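You operate a simulated robot arm through the tools that you are given. There is no shell and no other tool.

Carry out the task below with a simulated robot arm. There is one attempt and no reset: what you move stays moved.

Task
Dump the spent grain down the chute until the EMPTY lamp lights.
Fine: height wheel to LOW and the yellow slide open first, run the rake on FAST, then stop it and shut the slide; leave the taps and the other levers. Where these are worked on the way, their far stop is far enough and under half their travel is too little: yellow slide.

Only the result counts: the job must be done as asked and must still hold three seconds after the hand-in. Knocking over, shifting, dropping, spilling or breaking anything else fails it.

Robot
A 7-joint arm with a two-finger parallel gripper, fixed in place. Base frame: the origin is on the floor under the middle of its stand, x ahead of it, y to its left, z up; the work surface is at about z = 860. Lengths are in mm, angles in degrees, forces in N, time in s.
It reaches about 964 mm from its shoulder. Its first joint turns from -166.0 to 166.0 degrees. Payload 1.57 kg.
Tool frame: the origin (TCP) lies between the finger pads and is the grasp point; the fingertips stand 30 mm ahead of it; z points along the fingers, y is the line along which they close. Largest opening 110 mm; finger width 24, thickness 12; the body of the gripper, 48 by 112 mm, starts 78 mm behind the TCP.
Orientation is told as [roll, pitch, yaw] about the base's x, y, z axes, in that order, counted from this pose: with the fingers straight down and closing along the base's y, the tool's x points along the base's -x, its y along +y and its z along -z.

Tools
- The arm moves only by the tool move_arm. Its argument "moves" is a list of rows, each an object of numbers (a shift or turn left out is 0, a gripper value left out holds the last): "x", "y", "z": the shift along the tool's x, y, z in mm; "rx", "ry", "rz": the turn, a rotation vector about the tool's x, y, z in degrees. In form: [{"x": .., "y": .., "z": .., "rx": .., "ry": .., "rz": ..}, ...]. A call has 1 to 20 rows; each row is the pose to reach, as a shift and turn from the pose commanded when the call began, along the tool's axes at that moment. "claw" is the gripper command, from -1 (shut) to 1 (fully open), values between in proportion, set as the call begins (left out, the last holds). Rows are played at 5 a second. More than 50 mm and 8.6 degrees between two rows, or a gripper value outside its range, and nothing of the call is played. A pose out of reach is approached as far as the arm can. The call stops where the force on the tool passes 40 N (or 10 N more than at its start, if that is more) or the arm is blocked; 0.2 s more then pass. Each finger travels about 108 mm/s and halts on what it meets, pressing with about 42 N; the grip force reading is that of the motor and also rises with nothing between the fingers. The clock runs only during rows and for 0.2 s after the last one: add rows that repeat a pose to give the fingers time. The reply holds the time, the measured pose of the TCP, the force on the tool along the base axes, the opening and the grip force, in the units named above and with some noise, with the torque about the TCP (base axes, N m) and any sound that the robot's microphone picked up.
- Cameras (640 x 400 px; columns grow to the right, rows downward): "scene" is fixed at [49.5, 649, 1625]; the picture's right is [-0.38, -0.93, 0.00], its down [-0.56, 0.23, -0.80] and it looks along [0.74, -0.30, -0.60] (base axes); focal length 316 px, centre (320, 200). "wrist" rides on the gripper at [70, 16, -141] in the tool frame; the picture's right is [-0.23, 0.97, 0.00], its down [-0.86, -0.20, -0.48] and it looks along [-0.47, -0.11, 0.88] (tool axes); focal length 222 px, centre (320, 200). There is no depth. A picture from a camera that has moved, and an enlarged one, comes with that camera's place and axes in the base frame and with its lens.
- snapshot(camera): a new picture of that camera. The clock stands still meanwhile.
- lift_body(by): slides the trunk up (or, below 0, down) by that many mm; the arm rides with it, the base frame stays. It gives what a move gives, with no picture.
- enlarge(camera, box): a new picture of the part [left, top, right, bottom] of that camera's present view, enlarged. The clock stands still meanwhile.
- close_job(): hands the job in; it is judged then, once.

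Places have to be worked out from the pictures, the camera data and where the tool is seen. Open the gripper and draw the arm clear of the work before you hand the job in, unless the task says otherwise.

The tools are called after "Call:" by a JSON object that holds its "method" and its "body". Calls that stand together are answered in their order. move_arm: Moves the arm, as the interface text tells. Its arguments: {"type":"object","properties":{"moves":{"type":"array","items":{"type":"object","properties":{"x":{"type":"number"},"y":{"type":"number"},"z":{"type":"number"},"rx":{"type":"number"},"ry":{"type":"number"},"rz":{"type":"number"}}}},"claw":{"type":"number"}},"required":["moves"]} The other tools are called the same way: lift_body (by) moves the trunk up or down; snapshot (camera) takes a picture; enlarge (camera, box) takes an enlarged picture of a part of a camera's view; close_job () hands the job in.

At the start:

```text
clock: 0.0
tcp_pos: [651.3, 237.0, 1273.2]
tool_rot: [-0.1, 0.0, 0.1]
contact_force: [-0.1, 0.9, 0.3]
torque: [0.04, -0.02, -0.03]
grip_width: 110.0
finger_force: 0.0
trunk travel left (down, up): [-500.0, 110.0]
```

scene: 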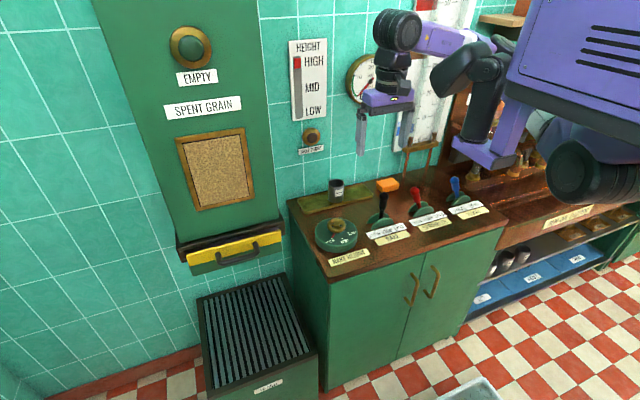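
wrist: 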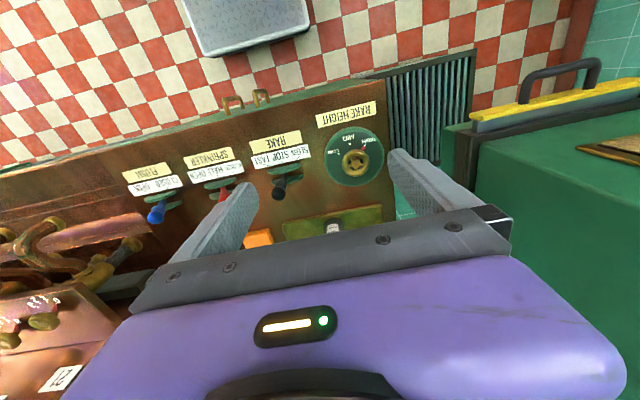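

I start by looking closely at the panel, the chute and the indicators before moving anything.

Call:
{"method": "enlarge", "body": {"camera": "scene", "box": [280, 160, 520, 310]}}

Call:
{"method": "enlarge", "body": {"camera": "scene", "box": [140, 10, 340, 150]}}

Call:
{"method": "enlarge", "body": {"camera": "scene", "box": [160, 180, 320, 280]}}

Call:
{"method": "enlarge", "body": {"camera": "wrist", "box": [100, 80, 420, 280]}}

Call:
{"method": "enlarge", "body": {"camera": "wrist", "box": [440, 30, 640, 170]}}

```text
2.67 times, centred on (400, 235) of scene
camera zoom: at [49.5, 649.0, 1625.0], right [-0.38, -0.93, 0.0], down [-0.56, 0.23, -0.8], along [0.74, -0.3, -0.6], focal length 842 px, centre (107, 107)
```

zoom: 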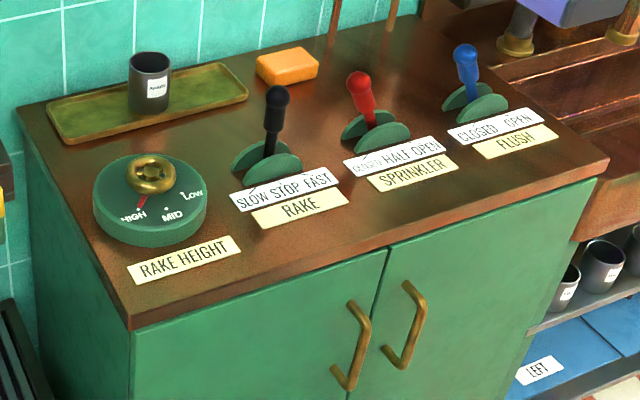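

```text
2.86 times, centred on (240, 80) of scene
camera zoom: at [49.5, 649.0, 1625.0], right [-0.38, -0.93, 0.0], down [-0.56, 0.23, -0.8], along [0.74, -0.3, -0.6], focal length 902 px, centre (549, 543)
```

zoom: 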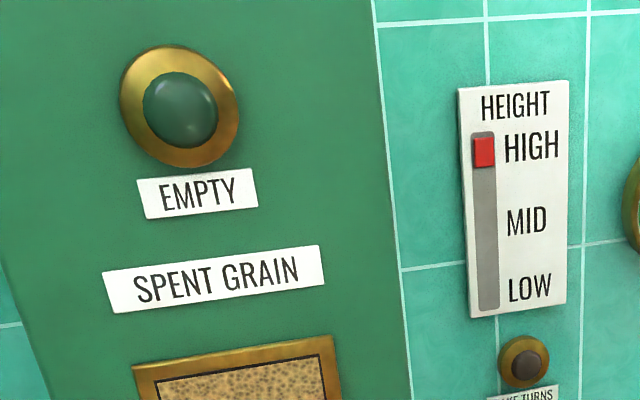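

```text
4.00 times, centred on (240, 230) of scene
camera zoom: at [49.5, 649.0, 1625.0], right [-0.38, -0.93, 0.0], down [-0.56, 0.23, -0.8], along [0.74, -0.3, -0.6], focal length 1263 px, centre (640, 80)
```

zoom: 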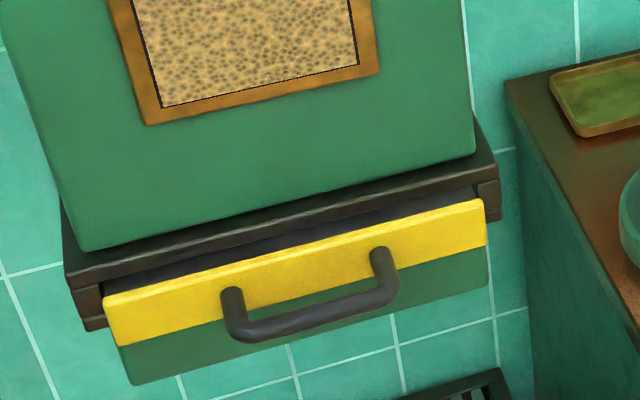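

```text
2.00 times, centred on (260, 180) of wrist
camera zoom: at [582.3, 253.3, 1416.1], right [0.23, 0.97, 0.0], down [0.86, -0.2, 0.48], along [0.47, -0.11, -0.88], focal length 444 px, centre (440, 240)
```

zoom: 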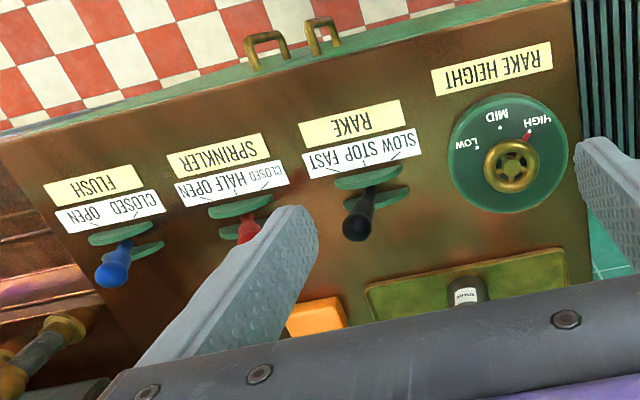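

```text
2.86 times, centred on (540, 100) of wrist
camera zoom: at [582.3, 253.3, 1416.1], right [0.23, 0.97, 0.0], down [0.86, -0.2, 0.48], along [0.47, -0.11, -0.88], focal length 635 px, centre (-309, 486)
```

zoom: 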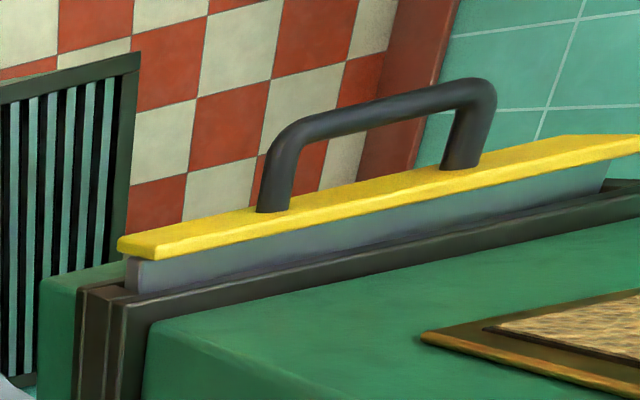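

The rake lever's black knob appears upright (STOP) near (767,120,990), the height wheel's brass hub is near (764,297,~920), and the slide handle is near (655,633,1003). I move above the wheel first for a closer look.

Call:
{"method": "move_arm", "body": {"moves": [{"x": -20, "y": 10, "z": 36}, {"x": -40, "y": 20, "z": 72}, {"x": -60, "y": 30, "z": 108}, {"x": -80, "y": 42, "z": 144}, {"x": -98, "y": 52, "z": 175}, {"x": -113, "y": 60, "z": 200}], "claw": 1}}

```text
clock: 1.4
tcp_pos: [766.7, 298.6, 1072.7]
tool_rot: [0.2, 0.1, 0.0]
contact_force: [0.6, -0.6, 0.5]
torque: [0.02, -0.01, 0.0]
grip_width: 110.0
finger_force: 0.0
trunk travel left (down, up): [-500.0, 110.0]
```

Reached above the wheel; now I look from the wrist and the scene to refine its position and dial marks.

Call:
{"method": "snapshot", "body": {"camera": "wrist"}}

Call:
{"method": "enlarge", "body": {"camera": "wrist", "box": [220, 100, 420, 225]}}

Call:
{"method": "snapshot", "body": {"camera": "scene"}}

```text
taken
camera wrist: at [696.5, 314.7, 1215.0], right [0.23, 0.97, 0.0], down [0.86, -0.2, 0.48], along [0.47, -0.11, -0.88], focal length 222 px, centre (320, 200)
```

wrist: 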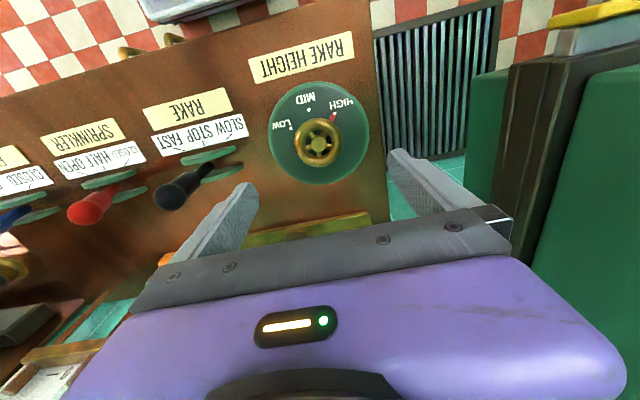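

```text
3.20 times, centred on (320, 162) of wrist
camera zoom: at [696.5, 314.7, 1215.0], right [0.23, 0.97, 0.0], down [0.86, -0.2, 0.48], along [0.47, -0.11, -0.88], focal length 711 px, centre (320, 320)
```

zoom: 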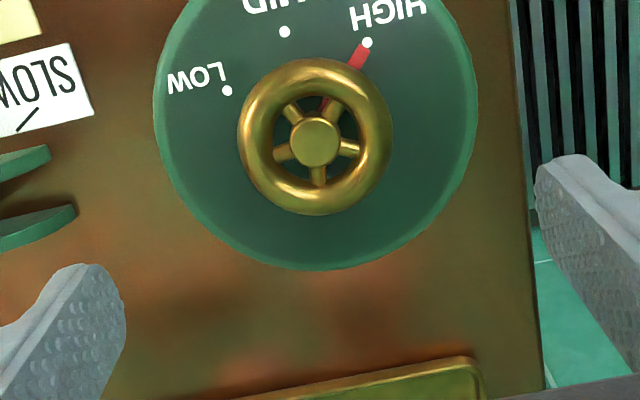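

```text
taken
```

scene: 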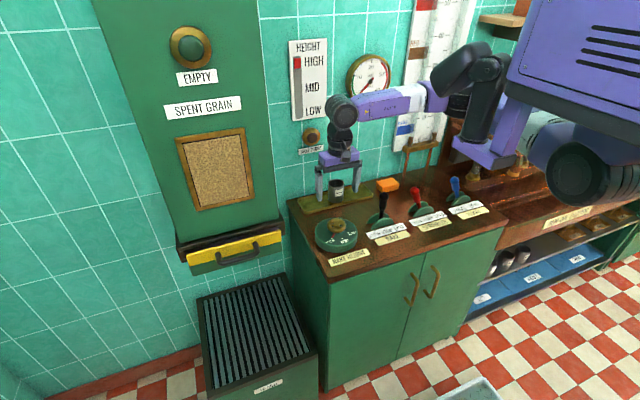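

The dial marks put the wheel's axis at about (771,295), ring at z≈912, with HIGH→LOW being about 99° counter-clockwise seen from above. I pre-rotate the gripper by -50° yaw and come partly down to check alignment.

Call:
{"method": "move_arm", "body": {"moves": [{"x": -1, "y": 0, "z": 10, "rz": 8.4}, {"x": -2, "y": -1, "z": 20, "rz": 16.8}, {"x": -3, "y": -1, "z": 30, "rz": 25.2}, {"x": -4, "y": -2, "z": 40, "rz": 33.6}, {"x": -5, "y": -2, "z": 50, "rz": 42}, {"x": -5.5, "y": -2.5, "z": 60, "rz": 50}, {"x": -5.5, "y": -2.5, "z": 65, "rz": 50}]}}

Call:
{"method": "snapshot", "body": {"camera": "wrist"}}

Call:
{"method": "snapshot", "body": {"camera": "scene"}}

```text
clock: 3.0
tcp_pos: [772.1, 294.6, 1008.9]
tool_rot: [0.0, 0.1, -50.0]
contact_force: [0.1, 0.6, 0.3]
torque: [0.0, -0.01, 0.0]
grip_width: 110.0
finger_force: 0.1
trunk travel left (down, up): [-500.0, 110.0]
```

```text
taken
camera wrist: at [738.6, 358.4, 1151.7], right [0.89, 0.45, 0.0], down [0.4, -0.78, 0.48], along [0.22, -0.43, -0.88], focal length 222 px, centre (320, 200)
```

wrist: 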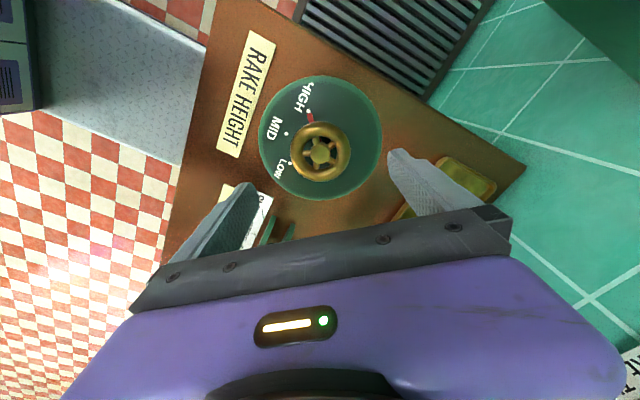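

```text
taken
```

scene: 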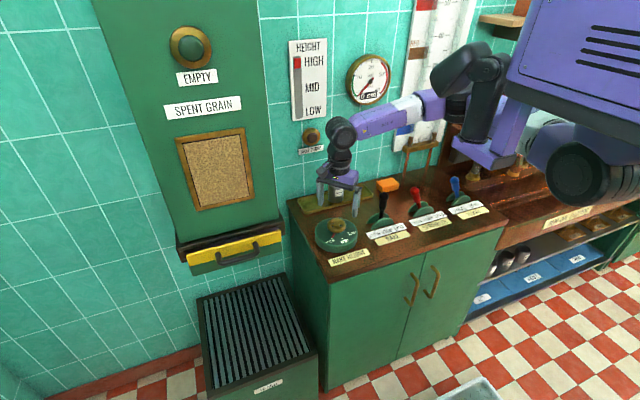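

The hub sits exactly on the tool axis (pixel 319,154 matches z≈912). I lower so that the pads straddle the ring with tips about 13 mm above the dial, then check.

Call:
{"method": "move_arm", "body": {"moves": [{"z": 25}, {"z": 50}, {"z": 70}, {"z": 83}, {"z": 83}]}}

Call:
{"method": "snapshot", "body": {"camera": "wrist"}}

Call:
{"method": "enlarge", "body": {"camera": "scene", "box": [280, 130, 440, 270]}}

```text
clock: 4.2
tcp_pos: [773.7, 295.8, 926.2]
tool_rot: [0.1, 0.0, -49.9]
contact_force: [0.2, -0.2, 0.3]
torque: [0.03, -0.03, -0.01]
grip_width: 110.1
finger_force: 0.1
trunk travel left (down, up): [-500.0, 110.0]
```

```text
taken
camera wrist: at [740.0, 358.7, 1067.9], right [0.89, 0.45, 0.0], down [0.4, -0.78, 0.48], along [0.22, -0.43, -0.88], focal length 222 px, centre (320, 200)
```

wrist: 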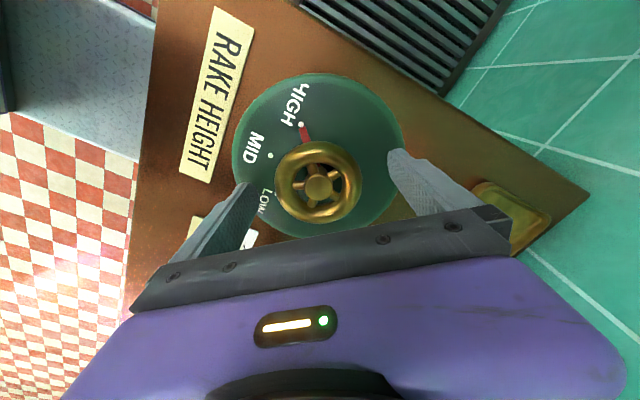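

```text
2.86 times, centred on (360, 200) of scene
camera zoom: at [49.5, 649.0, 1625.0], right [-0.38, -0.93, 0.0], down [-0.56, 0.23, -0.8], along [0.74, -0.3, -0.6], focal length 902 px, centre (206, 200)
```

zoom: 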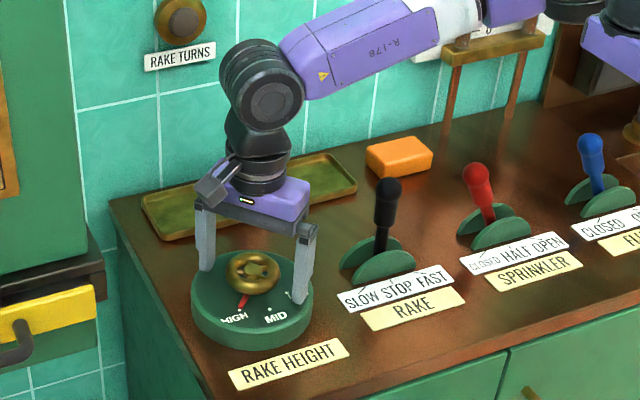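

The ring is centred between the fingers (about 2 mm toward -tool y) with the pads at ring height. I close on it.

Call:
{"method": "move_arm", "body": {"moves": [{"y": -1.5, "z": 1}, {"y": -1.5, "z": 1}, {"y": -1.5, "z": 1}, {"y": -1.5, "z": 1}, {"y": -1.5, "z": 1}], "claw": -1}}

```text
clock: 5.4
tcp_pos: [770.8, 295.4, 923.8]
tool_rot: [0.0, 0.0, -50.0]
contact_force: [12.9, 11.6, -2.6]
torque: [0.63, -0.57, 0.0]
grip_width: 65.7
finger_force: 45.3
trunk travel left (down, up): [-500.0, 110.0]
```

Gripped at 65.7 mm width, with a 17 N side load along +tool y; I ease back 1.5 mm to centre it, then begin the turn.

Call:
{"method": "move_arm", "body": {"moves": [{"y": 1.5}, {"y": 1.5}]}}

```text
clock: 6.0
tcp_pos: [772.2, 296.8, 924.2]
tool_rot: [0.1, 0.1, -49.9]
contact_force: [8.9, 11.3, -3.7]
torque: [0.17, -0.56, 0.0]
grip_width: 65.2
finger_force: 44.9
trunk travel left (down, up): [-500.0, 110.0]
```

Still about 14 N the same way; I shift another 2 mm along +tool y.

Call:
{"method": "move_arm", "body": {"moves": [{"y": 1}, {"y": 2}, {"y": 2}]}}

```text
clock: 6.8
tcp_pos: [772.2, 294.8, 923.7]
tool_rot: [-0.2, 0.0, -49.9]
contact_force: [-5.3, -5.6, -0.7]
torque: [0.75, 0.6, 0.02]
grip_width: 65.2
finger_force: 44.7
trunk travel left (down, up): [-500.0, 110.0]
```

Load now -7 N, nearly centred. I start turning counter-clockwise (negative rz) by 24° and check the torque.

Call:
{"method": "move_arm", "body": {"moves": [{"y": -0.7, "rz": -4}, {"y": -0.7, "rz": -10}, {"y": -0.7, "rz": -17}, {"y": -0.7, "rz": -24}]}}

Call:
{"method": "enlarge", "body": {"camera": "scene", "box": [270, 30, 430, 270]}}

Call:
{"method": "snapshot", "body": {"camera": "wrist"}}

```text
clock: 7.8
tcp_pos: [770.4, 294.5, 924.1]
tool_rot: [-0.1, 0.0, -25.8]
contact_force: [-9.0, -5.3, -8.3]
torque: [-0.7, -1.05, 0.01]
grip_width: 65.5
finger_force: 44.7
trunk travel left (down, up): [-500.0, 110.0]
```

```text
1.67 times, centred on (350, 150) of scene
camera zoom: at [49.5, 649.0, 1625.0], right [-0.38, -0.93, 0.0], down [-0.56, 0.23, -0.8], along [0.74, -0.3, -0.6], focal length 526 px, centre (270, 283)
```

zoom: 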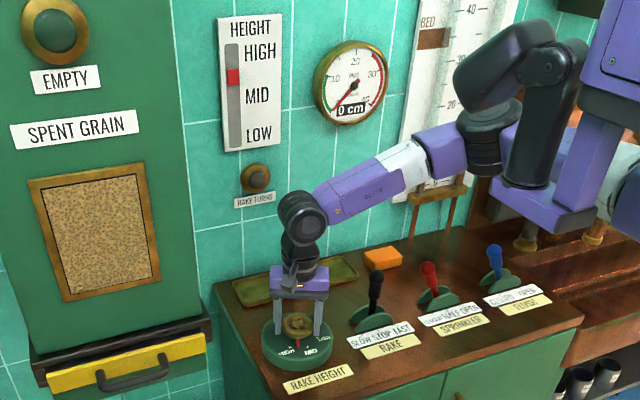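

```text
taken
camera wrist: at [715.5, 340.7, 1066.7], right [0.63, 0.78, 0.0], down [0.68, -0.55, 0.48], along [0.37, -0.3, -0.88], focal length 222 px, centre (320, 200)
```

wrist: 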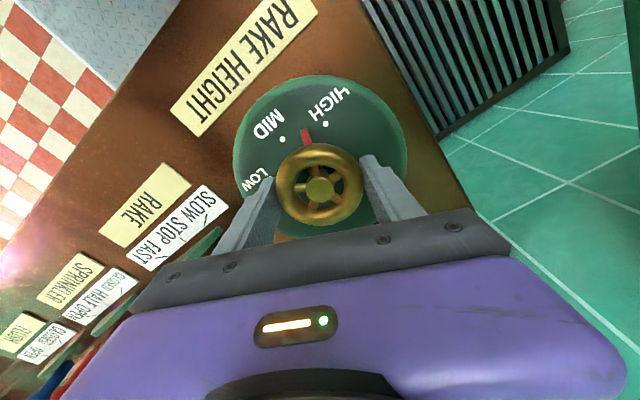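

The wheel and the HEIGHT indicator follow the turn. I continue by about 66°, then check.

Call:
{"method": "move_arm", "body": {"moves": [{"rz": -8}, {"rz": -16}, {"rz": -24}, {"rz": -32}, {"rz": -40}, {"rz": -48}, {"rz": -56}, {"rz": -64}, {"rz": -64}]}}

Call:
{"method": "enlarge", "body": {"camera": "scene", "box": [280, 30, 380, 130]}}

Call:
{"method": "snapshot", "body": {"camera": "wrist"}}

```text
clock: 9.8
tcp_pos: [771.6, 295.6, 924.5]
tool_rot: [0.1, -0.1, 38.2]
contact_force: [3.4, 9.2, -8.1]
torque: [0.05, 0.54, 0.01]
grip_width: 65.5
finger_force: 44.8
trunk travel left (down, up): [-500.0, 110.0]
```

```text
4.00 times, centred on (330, 80) of scene
camera zoom: at [49.5, 649.0, 1625.0], right [-0.38, -0.93, 0.0], down [-0.56, 0.23, -0.8], along [0.74, -0.3, -0.6], focal length 1263 px, centre (280, 680)
```

zoom: 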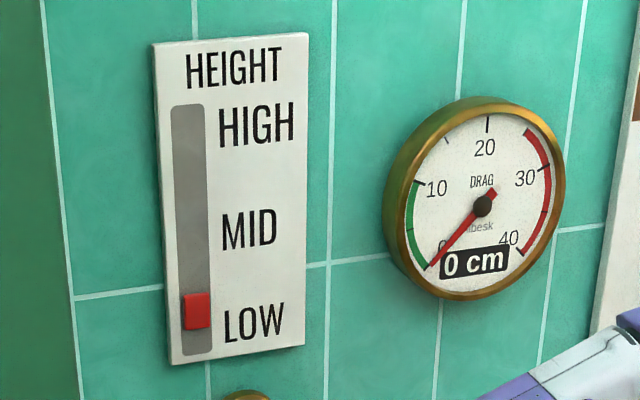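

```text
taken
camera wrist: at [706.1, 265.2, 1066.6], right [-0.42, 0.91, 0.0], down [0.79, 0.37, 0.48], along [0.43, 0.21, -0.88], focal length 222 px, centre (320, 200)
```

wrist: 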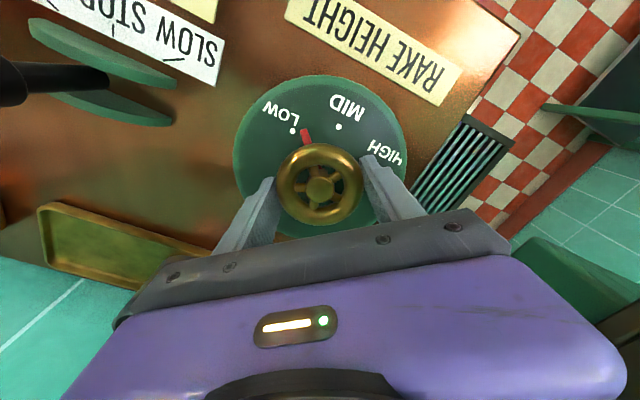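

About 10° remains to the LOW dot. I turn 8° more and check again.

Call:
{"method": "move_arm", "body": {"moves": [{"rz": -4}, {"rz": -8}, {"rz": -8}]}}

Call:
{"method": "enlarge", "body": {"camera": "scene", "box": [280, 30, 380, 130]}}

Call:
{"method": "enlarge", "body": {"camera": "wrist", "box": [220, 60, 420, 240]}}

```text
clock: 10.6
tcp_pos: [770.1, 295.7, 924.5]
tool_rot: [0.1, 0.0, 46.2]
contact_force: [0.9, 8.6, -6.0]
torque: [1.03, -0.59, 0.03]
grip_width: 65.4
finger_force: 45.2
trunk travel left (down, up): [-500.0, 110.0]
```

```text
4.00 times, centred on (330, 80) of scene
camera zoom: at [49.5, 649.0, 1625.0], right [-0.38, -0.93, 0.0], down [-0.56, 0.23, -0.8], along [0.74, -0.3, -0.6], focal length 1263 px, centre (280, 680)
```

zoom: 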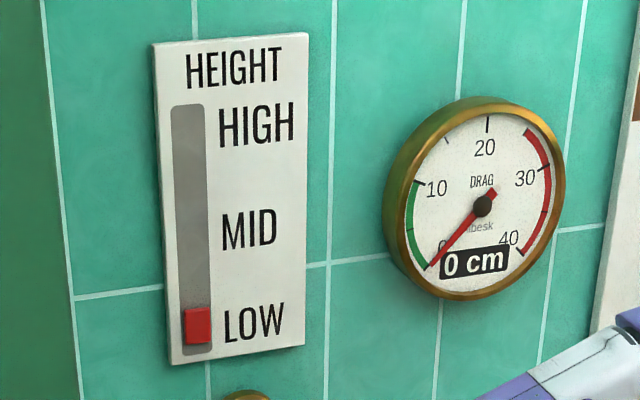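

```text
2.22 times, centred on (320, 150) of wrist
camera zoom: at [711.0, 256.9, 1066.8], right [-0.54, 0.84, 0.0], down [0.74, 0.48, 0.48], along [0.4, 0.26, -0.88], focal length 494 px, centre (320, 311)
```

zoom: 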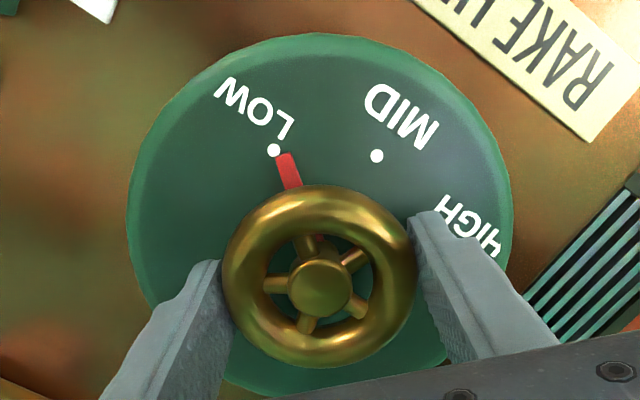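

About 4° more is needed to line the pointer up with the LOW dot.

Call:
{"method": "move_arm", "body": {"moves": [{"rz": -2}, {"rz": -4}, {"rz": -4}]}}

Call:
{"method": "enlarge", "body": {"camera": "scene", "box": [280, 30, 380, 130]}}

Call:
{"method": "enlarge", "body": {"camera": "wrist", "box": [220, 60, 420, 240]}}

```text
clock: 11.4
tcp_pos: [771.2, 294.5, 924.3]
tool_rot: [0.0, 0.0, 50.1]
contact_force: [0.0, 7.7, -5.5]
torque: [0.78, -0.58, -0.66]
grip_width: 65.2
finger_force: 45.4
trunk travel left (down, up): [-500.0, 110.0]
```

```text
4.00 times, centred on (330, 80) of scene
camera zoom: at [49.5, 649.0, 1625.0], right [-0.38, -0.93, 0.0], down [-0.56, 0.23, -0.8], along [0.74, -0.3, -0.6], focal length 1263 px, centre (280, 680)
```

zoom: 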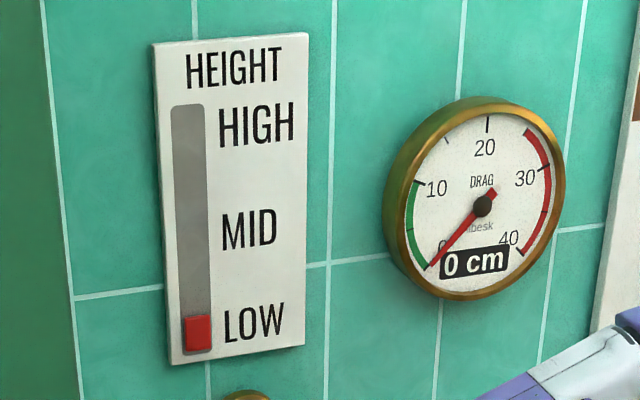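

```text
2.22 times, centred on (320, 150) of wrist
camera zoom: at [713.9, 253.1, 1066.8], right [-0.6, 0.8, 0.0], down [0.7, 0.53, 0.48], along [0.38, 0.29, -0.88], focal length 494 px, centre (320, 311)
```

zoom: 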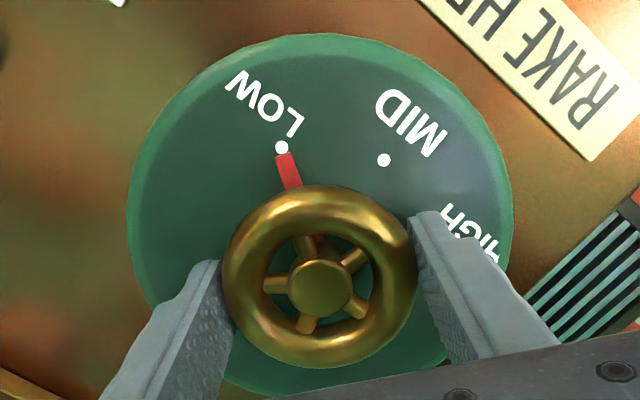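

The reading now shows a -0.66 N·m stop torque and the indicator sits at the LOW end with the pointer on the LOW dot. I release the ring and rise.

Call:
{"method": "move_arm", "body": {"moves": [{"x": 0}, {"x": 0}, {"x": 0}, {"z": -5}, {"z": -30}, {"z": -70}, {"z": -110}, {"z": -150}], "claw": 1}}

Call:
{"method": "snapshot", "body": {"camera": "scene"}}

Call:
{"method": "snapshot", "body": {"camera": "wrist"}}

```text
clock: 13.2
tcp_pos: [771.1, 294.7, 1073.3]
tool_rot: [0.0, 0.1, 50.0]
contact_force: [0.5, -0.3, 0.3]
torque: [0.01, -0.03, 0.02]
grip_width: 110.0
finger_force: 0.2
trunk travel left (down, up): [-500.0, 110.0]
```

```text
taken
```

scene: 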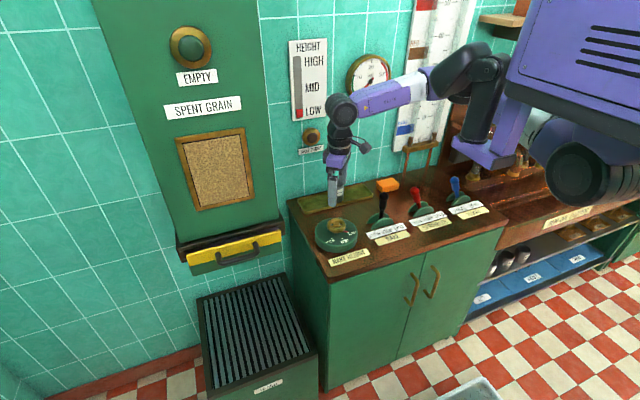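

```text
taken
camera wrist: at [714.8, 253.0, 1216.4], right [-0.6, 0.8, 0.0], down [0.7, 0.53, 0.48], along [0.38, 0.29, -0.88], focal length 222 px, centre (320, 200)
```

wrist: 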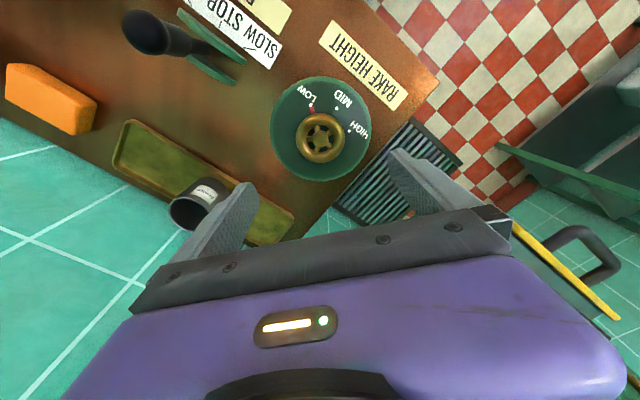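

HEIGHT reads LOW. Next is the slide: I judge its handle bar at about (655,634,1003) running along y, front plate at x≈692. I back off in -x, turn to yaw 90 so the fingers close along x, and swing over in front of the chute.

Call:
{"method": "move_arm", "body": {"moves": [{"x": 20.4, "y": 24.2, "z": -18.3, "rz": -6.7}, {"x": 40.8, "y": 48.5, "z": -36.7, "rz": -13.3}, {"x": 61.1, "y": 72.7, "z": -55, "rz": -20}, {"x": 81.5, "y": 97, "z": -73.3, "rz": -26.7}, {"x": 101.8, "y": 121.2, "z": -91.7, "rz": -33.3}, {"x": 122.2, "y": 145.5, "z": -110, "rz": -40}, {"x": 88.8, "y": 173.5, "z": -110, "rz": -40}, {"x": 55.4, "y": 201.5, "z": -110, "rz": -40}, {"x": 22, "y": 229.5, "z": -110, "rz": -40}, {"x": -11.4, "y": 257.5, "z": -110, "rz": -40}, {"x": -44.8, "y": 285.5, "z": -110, "rz": -40}, {"x": -78.2, "y": 313.5, "z": -110, "rz": -40}, {"x": -111.4, "y": 341.6, "z": -110, "rz": -40}]}}

Call:
{"method": "snapshot", "body": {"camera": "scene"}}

Call:
{"method": "snapshot", "body": {"camera": "wrist"}}

```text
clock: 16.0
tcp_pos: [590.9, 584.1, 1185.5]
tool_rot: [0.0, 0.0, 89.3]
contact_force: [-0.2, -0.4, -0.6]
torque: [-0.01, 0.04, -0.02]
grip_width: 109.8
finger_force: 0.1
out of reach, approached as far as the arm can: row 13
trunk travel left (down, up): [-500.0, 110.0]
```

```text
taken
```

scene: 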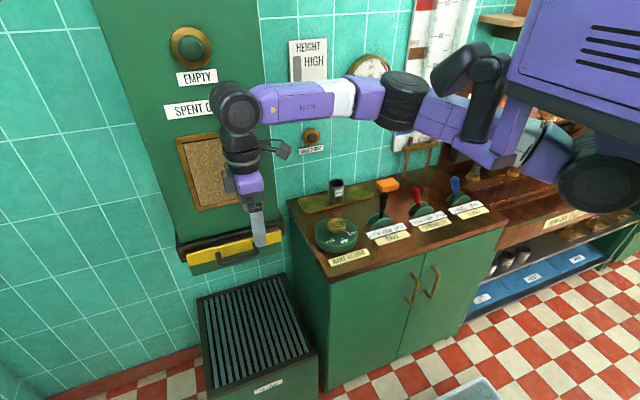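

```text
taken
camera wrist: at [574.8, 516.8, 1327.7], right [-0.97, 0.24, 0.0], down [0.21, 0.85, 0.48], along [0.11, 0.47, -0.88], focal length 222 px, centre (320, 200)
```

wrist: 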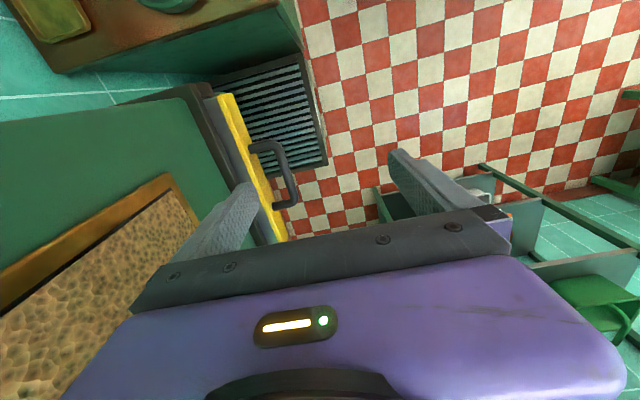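

The arm is near its reach limit with fingers straight down. I pull back 80 mm in -x and tilt the fingers forward 45° (rx), which brings the wrist nearer the robot.

Call:
{"method": "move_arm", "body": {"moves": [{"y": 14, "rx": 7.5}, {"y": 28, "rx": 15}, {"y": 42, "rx": 22.5}, {"y": 56, "rx": 30}, {"y": 70, "rx": 37.5}, {"y": 80, "rx": 45}]}}

Call:
{"method": "snapshot", "body": {"camera": "scene"}}

Call:
{"method": "snapshot", "body": {"camera": "wrist"}}

```text
clock: 17.1
tcp_pos: [615.9, 535.6, 1144.9]
tool_rot: [-27.0, 2.9, 80.0]
contact_force: [-0.6, 0.1, 0.2]
torque: [0.0, 0.0, -0.03]
grip_width: 110.2
finger_force: 0.2
trunk travel left (down, up): [-500.0, 110.0]
stopped in row 5: the arm was blocked; the commanded pose is now the measured one
```

```text
taken
```

scene: 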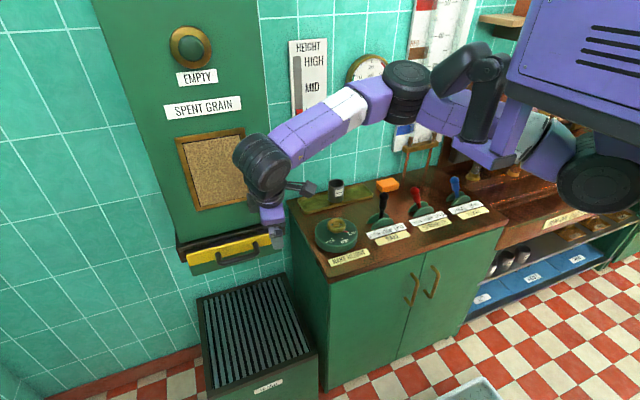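

```text
taken
camera wrist: at [527.9, 487.4, 1267.0], right [-0.82, 0.35, -0.45], down [0.12, 0.87, 0.47], along [0.56, 0.33, -0.76], focal length 222 px, centre (320, 200)
```

wrist: 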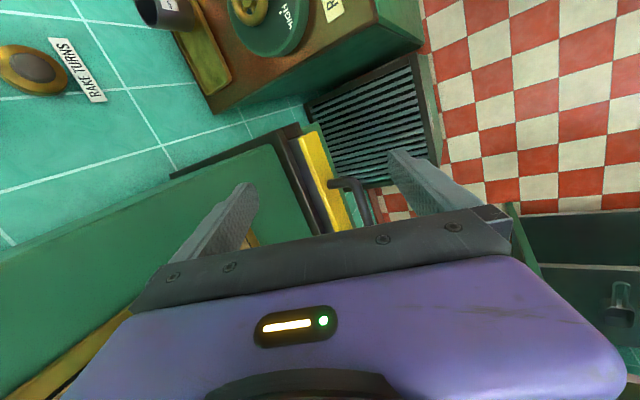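

The arm was blocked (no tool contact), probably by a joint limit. I look at the arm's layout to decide how to use the trunk height.

Call:
{"method": "enlarge", "body": {"camera": "scene", "box": [360, 0, 640, 220]}}

Call:
{"method": "enlarge", "body": {"camera": "scene", "box": [160, 100, 420, 290]}}

```text
1.82 times, centred on (500, 110) of scene
camera zoom: at [49.5, 649.0, 1625.0], right [-0.38, -0.93, 0.0], down [-0.56, 0.23, -0.8], along [0.74, -0.3, -0.6], focal length 574 px, centre (-7, 364)
```

zoom: 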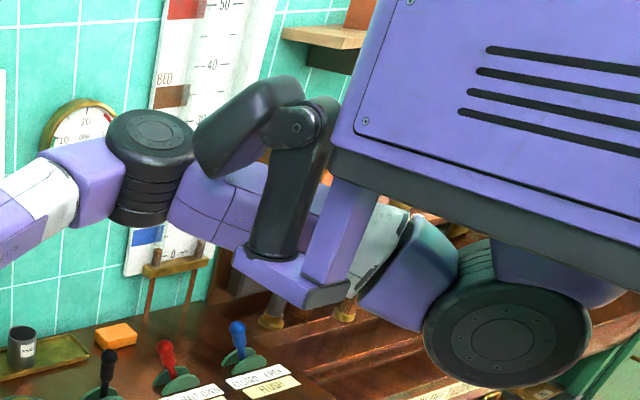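

```text
2.11 times, centred on (290, 195) of scene
camera zoom: at [49.5, 649.0, 1625.0], right [-0.38, -0.93, 0.0], down [-0.56, 0.23, -0.8], along [0.74, -0.3, -0.6], focal length 664 px, centre (383, 210)
```

zoom: 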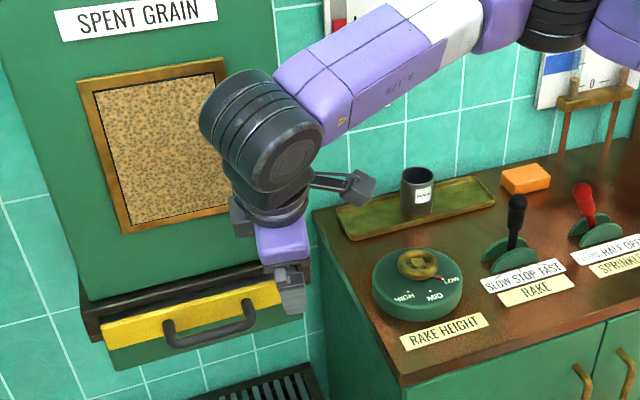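

The shoulder seems to sit near (296,0,1298), so the handle is near the edge of reach unless the hand leans out toward +x/+y. I re-aim the fingers along about (0.6,0.4,-0.69) with the closing axis square to the bar, at a standoff of ~100 mm.

Call:
{"method": "move_arm", "body": {"moves": [{"x": -6.4, "y": 11.6, "z": 8, "rx": 2.52, "ry": -6.28, "rz": -1.91}, {"x": -12.9, "y": 23.3, "z": 16, "rx": 5.04, "ry": -12.56, "rz": -3.82}, {"x": -19.3, "y": 34.9, "z": 24, "rx": 7.56, "ry": -18.84, "rz": -5.73}, {"x": -25.8, "y": 46.6, "z": 32, "rx": 10.08, "ry": -25.12, "rz": -7.64}, {"x": -32.2, "y": 58.2, "z": 40.4, "rx": 12.6, "ry": -31.4, "rz": -9.55}, {"x": -32.2, "y": 58.2, "z": 40.4, "rx": 12.6, "ry": -31.4, "rz": -9.55}]}}

Call:
{"method": "snapshot", "body": {"camera": "scene"}}

Call:
{"method": "snapshot", "body": {"camera": "wrist"}}

```text
clock: 18.4
tcp_pos: [587.0, 570.6, 1081.0]
tool_rot: [-43.4, -17.5, 106.1]
contact_force: [0.6, -0.5, 0.1]
torque: [-0.01, 0.0, -0.01]
grip_width: 109.9
finger_force: 0.1
trunk travel left (down, up): [-500.0, 110.0]
```

```text
taken
```

scene: 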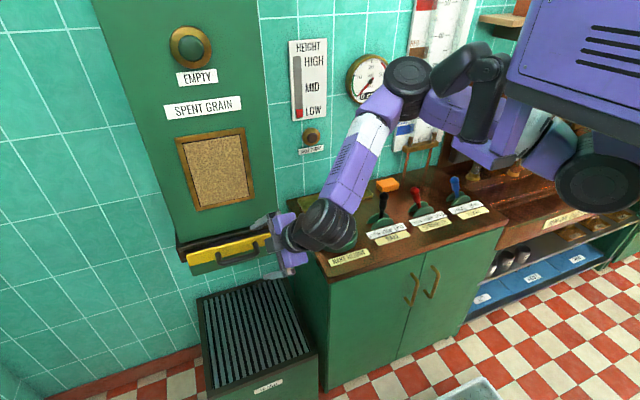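

```text
taken
camera wrist: at [508.3, 450.5, 1147.9], right [-0.79, 0.21, -0.57], down [-0.36, 0.59, 0.72], along [0.49, 0.78, -0.39], focal length 222 px, centre (320, 200)
```

wrist: 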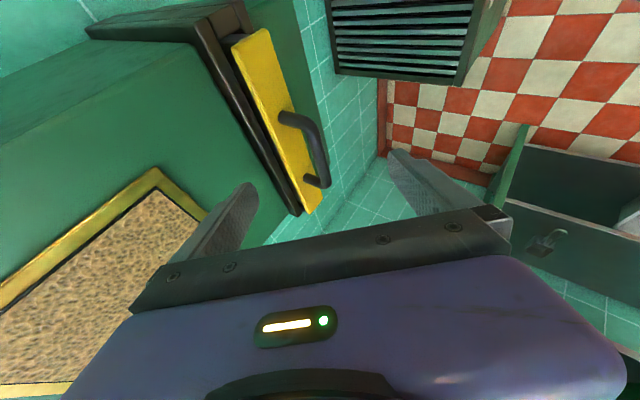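

The pose was reached this time. I enlarge the wrist view to pin down the handle bar relative to the tool.

Call:
{"method": "enlarge", "body": {"camera": "wrist", "box": [200, 60, 400, 220]}}

Call:
{"method": "enlarge", "body": {"camera": "scene", "box": [170, 190, 330, 290]}}

```text
2.50 times, centred on (300, 140) of wrist
camera zoom: at [508.3, 450.5, 1147.9], right [-0.79, 0.21, -0.57], down [-0.36, 0.59, 0.72], along [0.49, 0.78, -0.39], focal length 555 px, centre (370, 350)
```

zoom: 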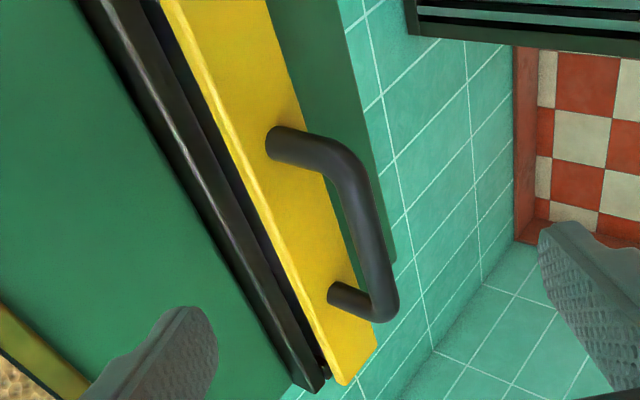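

```text
4.00 times, centred on (250, 240) of scene
camera zoom: at [49.5, 649.0, 1625.0], right [-0.38, -0.93, 0.0], down [-0.56, 0.23, -0.8], along [0.74, -0.3, -0.6], focal length 1263 px, centre (600, 40)
```

zoom: 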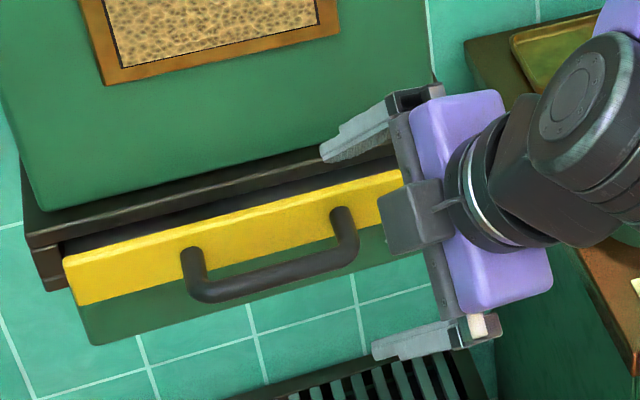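

The bar at y≈615 is about 116 mm straight ahead of the TCP and centred between the fingers. I narrow the opening to 30 mm and advance 70 mm, then recheck.

Call:
{"method": "move_arm", "body": {"moves": [{"z": 20}, {"z": 40}, {"z": 60}, {"z": 70}, {"z": 70}], "claw": -0.4545}}

Call:
{"method": "enlarge", "body": {"camera": "wrist", "box": [200, 80, 440, 260]}}

Call:
{"method": "enlarge", "body": {"camera": "scene", "box": [170, 190, 330, 290]}}

```text
clock: 19.6
tcp_pos: [628.1, 599.9, 1031.9]
tool_rot: [-43.5, -17.5, 106.0]
contact_force: [-0.4, 1.1, -0.1]
torque: [0.0, -0.02, -0.01]
grip_width: 30.0
finger_force: 0.0
trunk travel left (down, up): [-500.0, 110.0]
```

```text
2.22 times, centred on (320, 170) of wrist
camera zoom: at [548.9, 481.2, 1099.1], right [-0.79, 0.21, -0.57], down [-0.36, 0.59, 0.72], along [0.49, 0.78, -0.39], focal length 494 px, centre (320, 267)
```

zoom: 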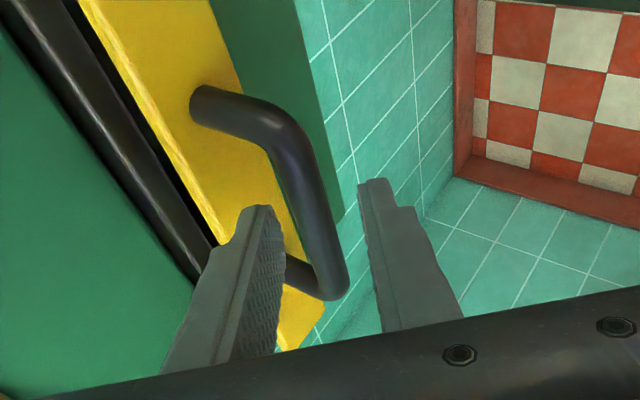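

```text
4.00 times, centred on (250, 240) of scene
camera zoom: at [49.5, 649.0, 1625.0], right [-0.38, -0.93, 0.0], down [-0.56, 0.23, -0.8], along [0.74, -0.3, -0.6], focal length 1263 px, centre (600, 40)
```

zoom: 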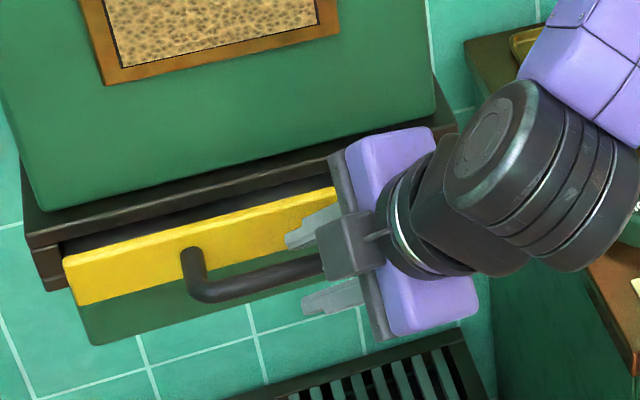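

At this range the bar lies about 5.5 mm to the -tool-y side of the finger centre. I correct that and advance 30 mm so the bar sits between the pads.

Call:
{"method": "move_arm", "body": {"moves": [{"y": -5.5}, {"y": -5.5, "z": 10}, {"y": -5.5, "z": 20}, {"y": -5.5, "z": 30}, {"y": -5.5, "z": 30}]}}

Call:
{"method": "enlarge", "body": {"camera": "wrist", "box": [200, 80, 440, 260]}}

Call:
{"method": "enlarge", "body": {"camera": "scene", "box": [170, 190, 330, 290]}}

```text
clock: 20.9
tcp_pos: [651.2, 612.8, 1015.0]
tool_rot: [-43.5, -17.6, 106.0]
contact_force: [-0.5, -0.4, -0.7]
torque: [0.01, 0.03, -0.01]
grip_width: 29.9
finger_force: 0.0
trunk travel left (down, up): [-500.0, 110.0]
```

```text
2.22 times, centred on (320, 170) of wrist
camera zoom: at [572.0, 492.7, 1082.4], right [-0.79, 0.21, -0.57], down [-0.36, 0.59, 0.72], along [0.49, 0.78, -0.39], focal length 494 px, centre (320, 267)
```

zoom: 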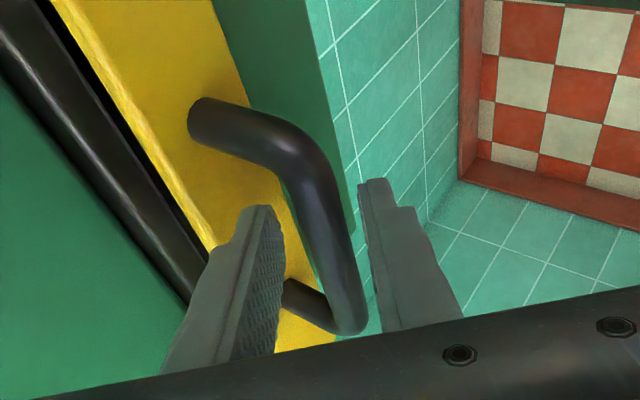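

```text
4.00 times, centred on (250, 240) of scene
camera zoom: at [49.5, 649.0, 1625.0], right [-0.38, -0.93, 0.0], down [-0.56, 0.23, -0.8], along [0.74, -0.3, -0.6], focal length 1263 px, centre (600, 40)
```

zoom: 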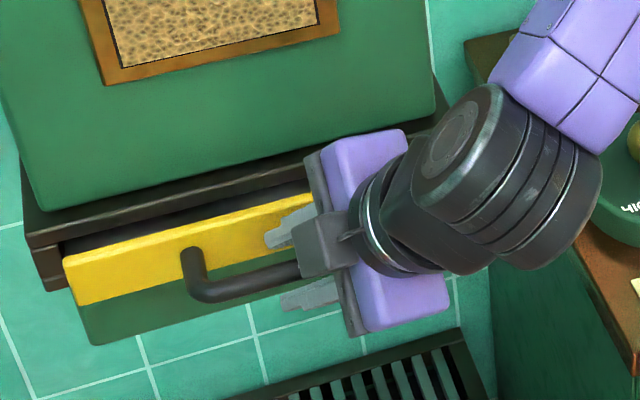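

The bar now runs between the pads. I close the gripper and read the width.

Call:
{"method": "move_arm", "body": {"moves": [{"y": 1}, {"y": 1}, {"y": 1}, {"y": 1}], "claw": -1}}

```text
clock: 21.9
tcp_pos: [649.7, 612.0, 1013.9]
tool_rot: [-43.5, -17.6, 106.1]
contact_force: [-4.4, 2.5, -4.9]
torque: [-0.41, 0.06, 0.76]
grip_width: 14.8
finger_force: 30.3
trunk travel left (down, up): [-500.0, 110.0]
```

Gripped the bar (14.8 mm). I pull straight along base -x by 50 mm and watch the force.

Call:
{"method": "move_arm", "body": {"moves": [{"x": -2.64, "y": 7.55, "z": -6.0}, {"x": -5.29, "y": 15.1, "z": -12.0}, {"x": -7.9, "y": 22.7, "z": -18.0}, {"x": -10.6, "y": 30.2, "z": -24.0}, {"x": -13.2, "y": 37.8, "z": -30.0}]}}

Call:
{"method": "enlarge", "body": {"camera": "scene", "box": [150, 170, 330, 290]}}

```text
clock: 22.9
tcp_pos: [636.9, 598.6, 1011.8]
tool_rot: [-43.4, -17.7, 103.9]
contact_force: [-1.0, 15.5, -1.1]
torque: [0.05, 0.19, 1.39]
grip_width: 16.1
finger_force: 31.3
trunk travel left (down, up): [-500.0, 110.0]
stopped in row 5: the force on the tool passed its limit at 45 N (the readings are from after the stop); the commanded pose is now the measured one
```

```text
3.33 times, centred on (240, 230) of scene
camera zoom: at [49.5, 649.0, 1625.0], right [-0.38, -0.93, 0.0], down [-0.56, 0.23, -0.8], along [0.74, -0.3, -0.6], focal length 1052 px, centre (587, 100)
```

zoom: 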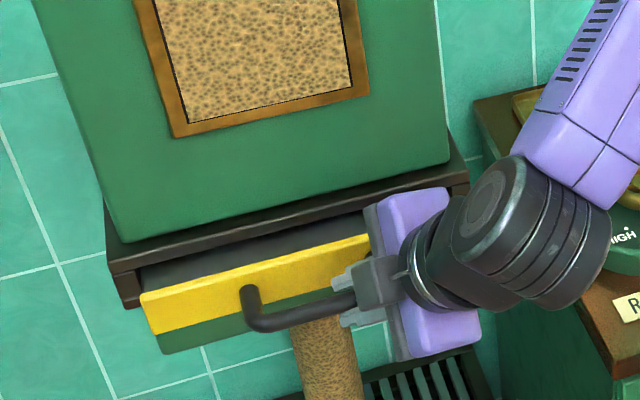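

The slide has started to move and grain is falling, but the force limit tripped and the grip slid a little along the bar. I look from the wrist before pulling on.

Call:
{"method": "snapshot", "body": {"camera": "wrist"}}

Call:
{"method": "snapshot", "body": {"camera": "scene"}}

```text
taken
camera wrist: at [554.3, 481.9, 1078.7], right [-0.79, 0.24, -0.57], down [-0.34, 0.6, 0.72], along [0.52, 0.76, -0.39], focal length 222 px, centre (320, 200)
```

wrist: 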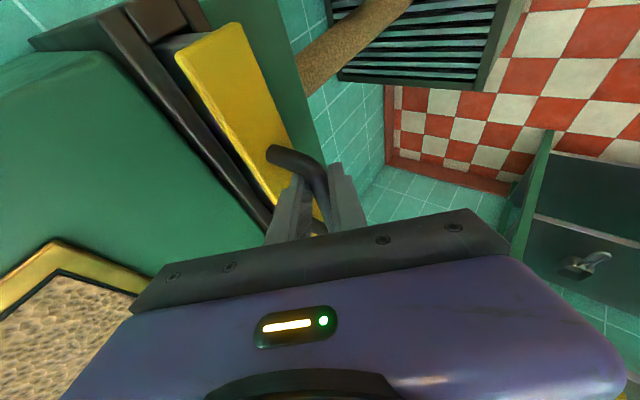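

```text
taken
```

scene: 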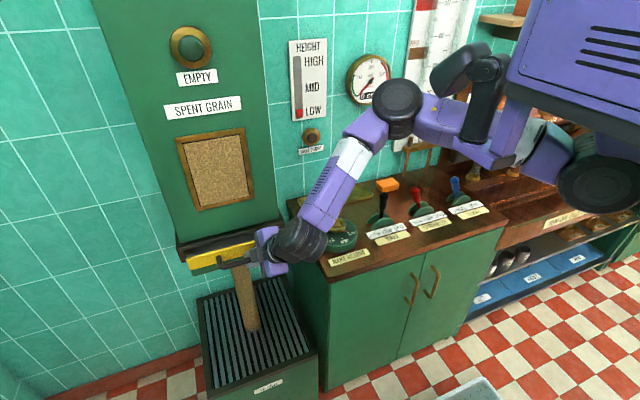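

The slide has moved about 16 mm (measured against the fixed frame) and resists. I pull slowly, 3 mm per row, so the drag stays under the force limit.

Call:
{"method": "move_arm", "body": {"moves": [{"x": -0.69, "y": 2.27, "z": -1.84}, {"x": -1.37, "y": 4.53, "z": -3.68}, {"x": -2.06, "y": 6.8, "z": -5.53}, {"x": -2.75, "y": 9.07, "z": -7.37}, {"x": -3.43, "y": 11.33, "z": -9.21}, {"x": -4.12, "y": 13.6, "z": -11.05}, {"x": -4.8, "y": 15.87, "z": -12.89}, {"x": -5.49, "y": 18.13, "z": -14.73}, {"x": -6.18, "y": 20.4, "z": -16.58}, {"x": -6.86, "y": 22.67, "z": -18.42}, {"x": -7.55, "y": 24.93, "z": -20.26}, {"x": -8.24, "y": 27.2, "z": -22.1}]}}

Call:
{"method": "enlarge", "body": {"camera": "scene", "box": [150, 170, 342, 290]}}

```text
clock: 23.4
tcp_pos: [638.1, 598.1, 1012.7]
tool_rot: [-43.5, -18.0, 103.7]
contact_force: [-1.2, 14.7, -3.7]
torque: [0.0, 0.24, 1.42]
grip_width: 16.4
finger_force: 31.1
trunk travel left (down, up): [-500.0, 110.0]
stopped in row 2: the force on the tool passed its limit at 44 N (the readings are from after the stop); the commanded pose is now the measured one
```

```text
3.33 times, centred on (246, 230) of scene
camera zoom: at [49.5, 649.0, 1625.0], right [-0.38, -0.93, 0.0], down [-0.56, 0.23, -0.8], along [0.74, -0.3, -0.6], focal length 1052 px, centre (567, 100)
```

zoom: 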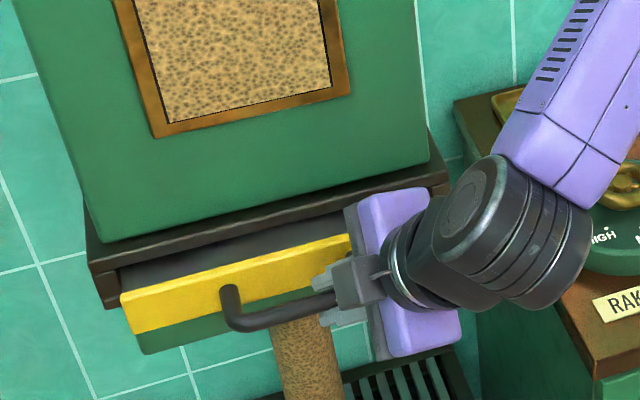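

Force jumped at once although the slide itself showed almost no x resistance, so the arm itself is likely being obstructed (perhaps the elbow near the robot's own head mast). I check that area closely.

Call:
{"method": "enlarge", "body": {"camera": "scene", "box": [370, 20, 562, 140]}}

Call:
{"method": "enlarge", "body": {"camera": "wrist", "box": [200, 80, 392, 200]}}

```text
3.33 times, centred on (466, 80) of scene
camera zoom: at [49.5, 649.0, 1625.0], right [-0.38, -0.93, 0.0], down [-0.56, 0.23, -0.8], along [0.74, -0.3, -0.6], focal length 1052 px, centre (-167, 600)
```

zoom: 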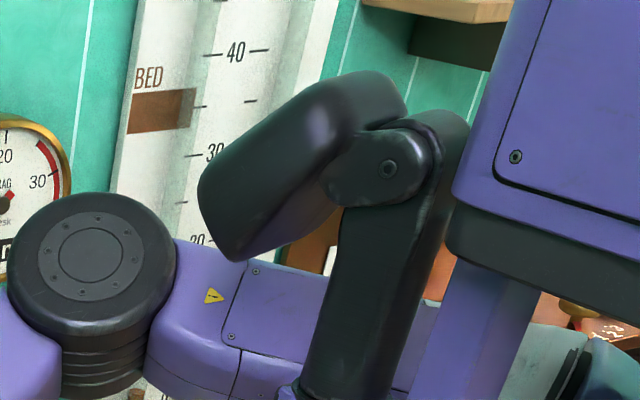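

```text
3.33 times, centred on (296, 140) of wrist
camera zoom: at [554.4, 481.7, 1078.1], right [-0.79, 0.24, -0.57], down [-0.34, 0.6, 0.72], along [0.52, 0.76, -0.39], focal length 740 px, centre (400, 400)
```

zoom: 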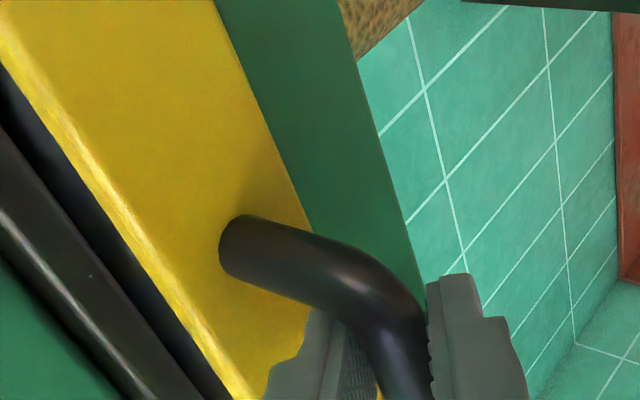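

The mast column stands right beside the upper arm, so the arm's first-joint swing to the left is obstructed there. I release the bar, back out along the fingers, and will regrip with the hand leaning more toward +y so the elbow stays clear.

Call:
{"method": "move_arm", "body": {"moves": [{"z": 0}, {"z": 0}, {"z": -8}, {"z": -24}, {"z": -44}, {"z": -64}, {"z": -80}], "claw": -0.4545}}

Call:
{"method": "snapshot", "body": {"camera": "scene"}}

Call:
{"method": "snapshot", "body": {"camera": "wrist"}}

```text
clock: 25.2
tcp_pos: [584.0, 556.0, 1037.4]
tool_rot: [-40.7, -16.7, 101.9]
contact_force: [0.8, 0.2, 0.5]
torque: [0.0, 0.0, 0.0]
grip_width: 30.2
finger_force: 0.0
trunk travel left (down, up): [-500.0, 110.0]
stopped in row 7: the arm was blocked; the commanded pose is now the measured one
```

```text
taken
```

scene: 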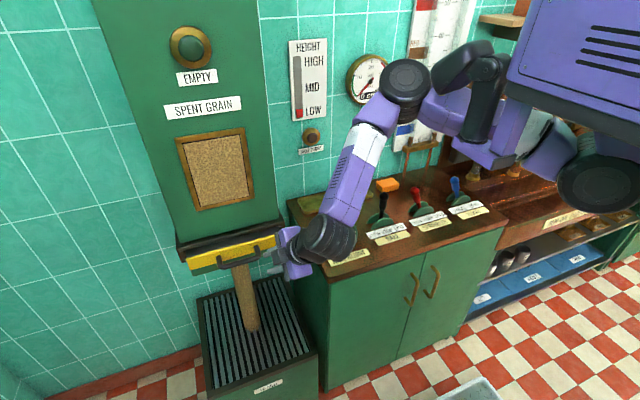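

```text
taken
camera wrist: at [501.9, 442.1, 1111.5], right [-0.8, 0.24, -0.54], down [-0.3, 0.63, 0.72], along [0.51, 0.74, -0.44], focal length 222 px, centre (320, 200)
```

wrist: 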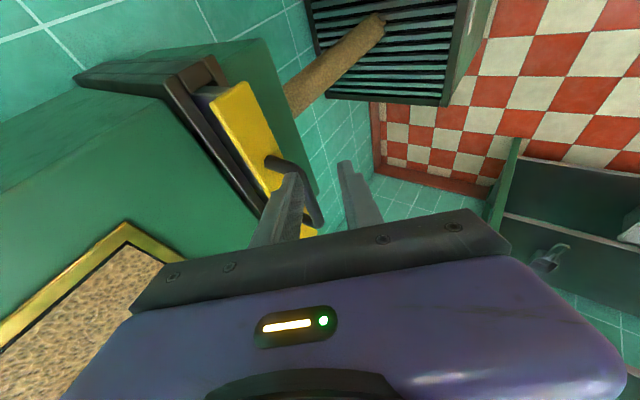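

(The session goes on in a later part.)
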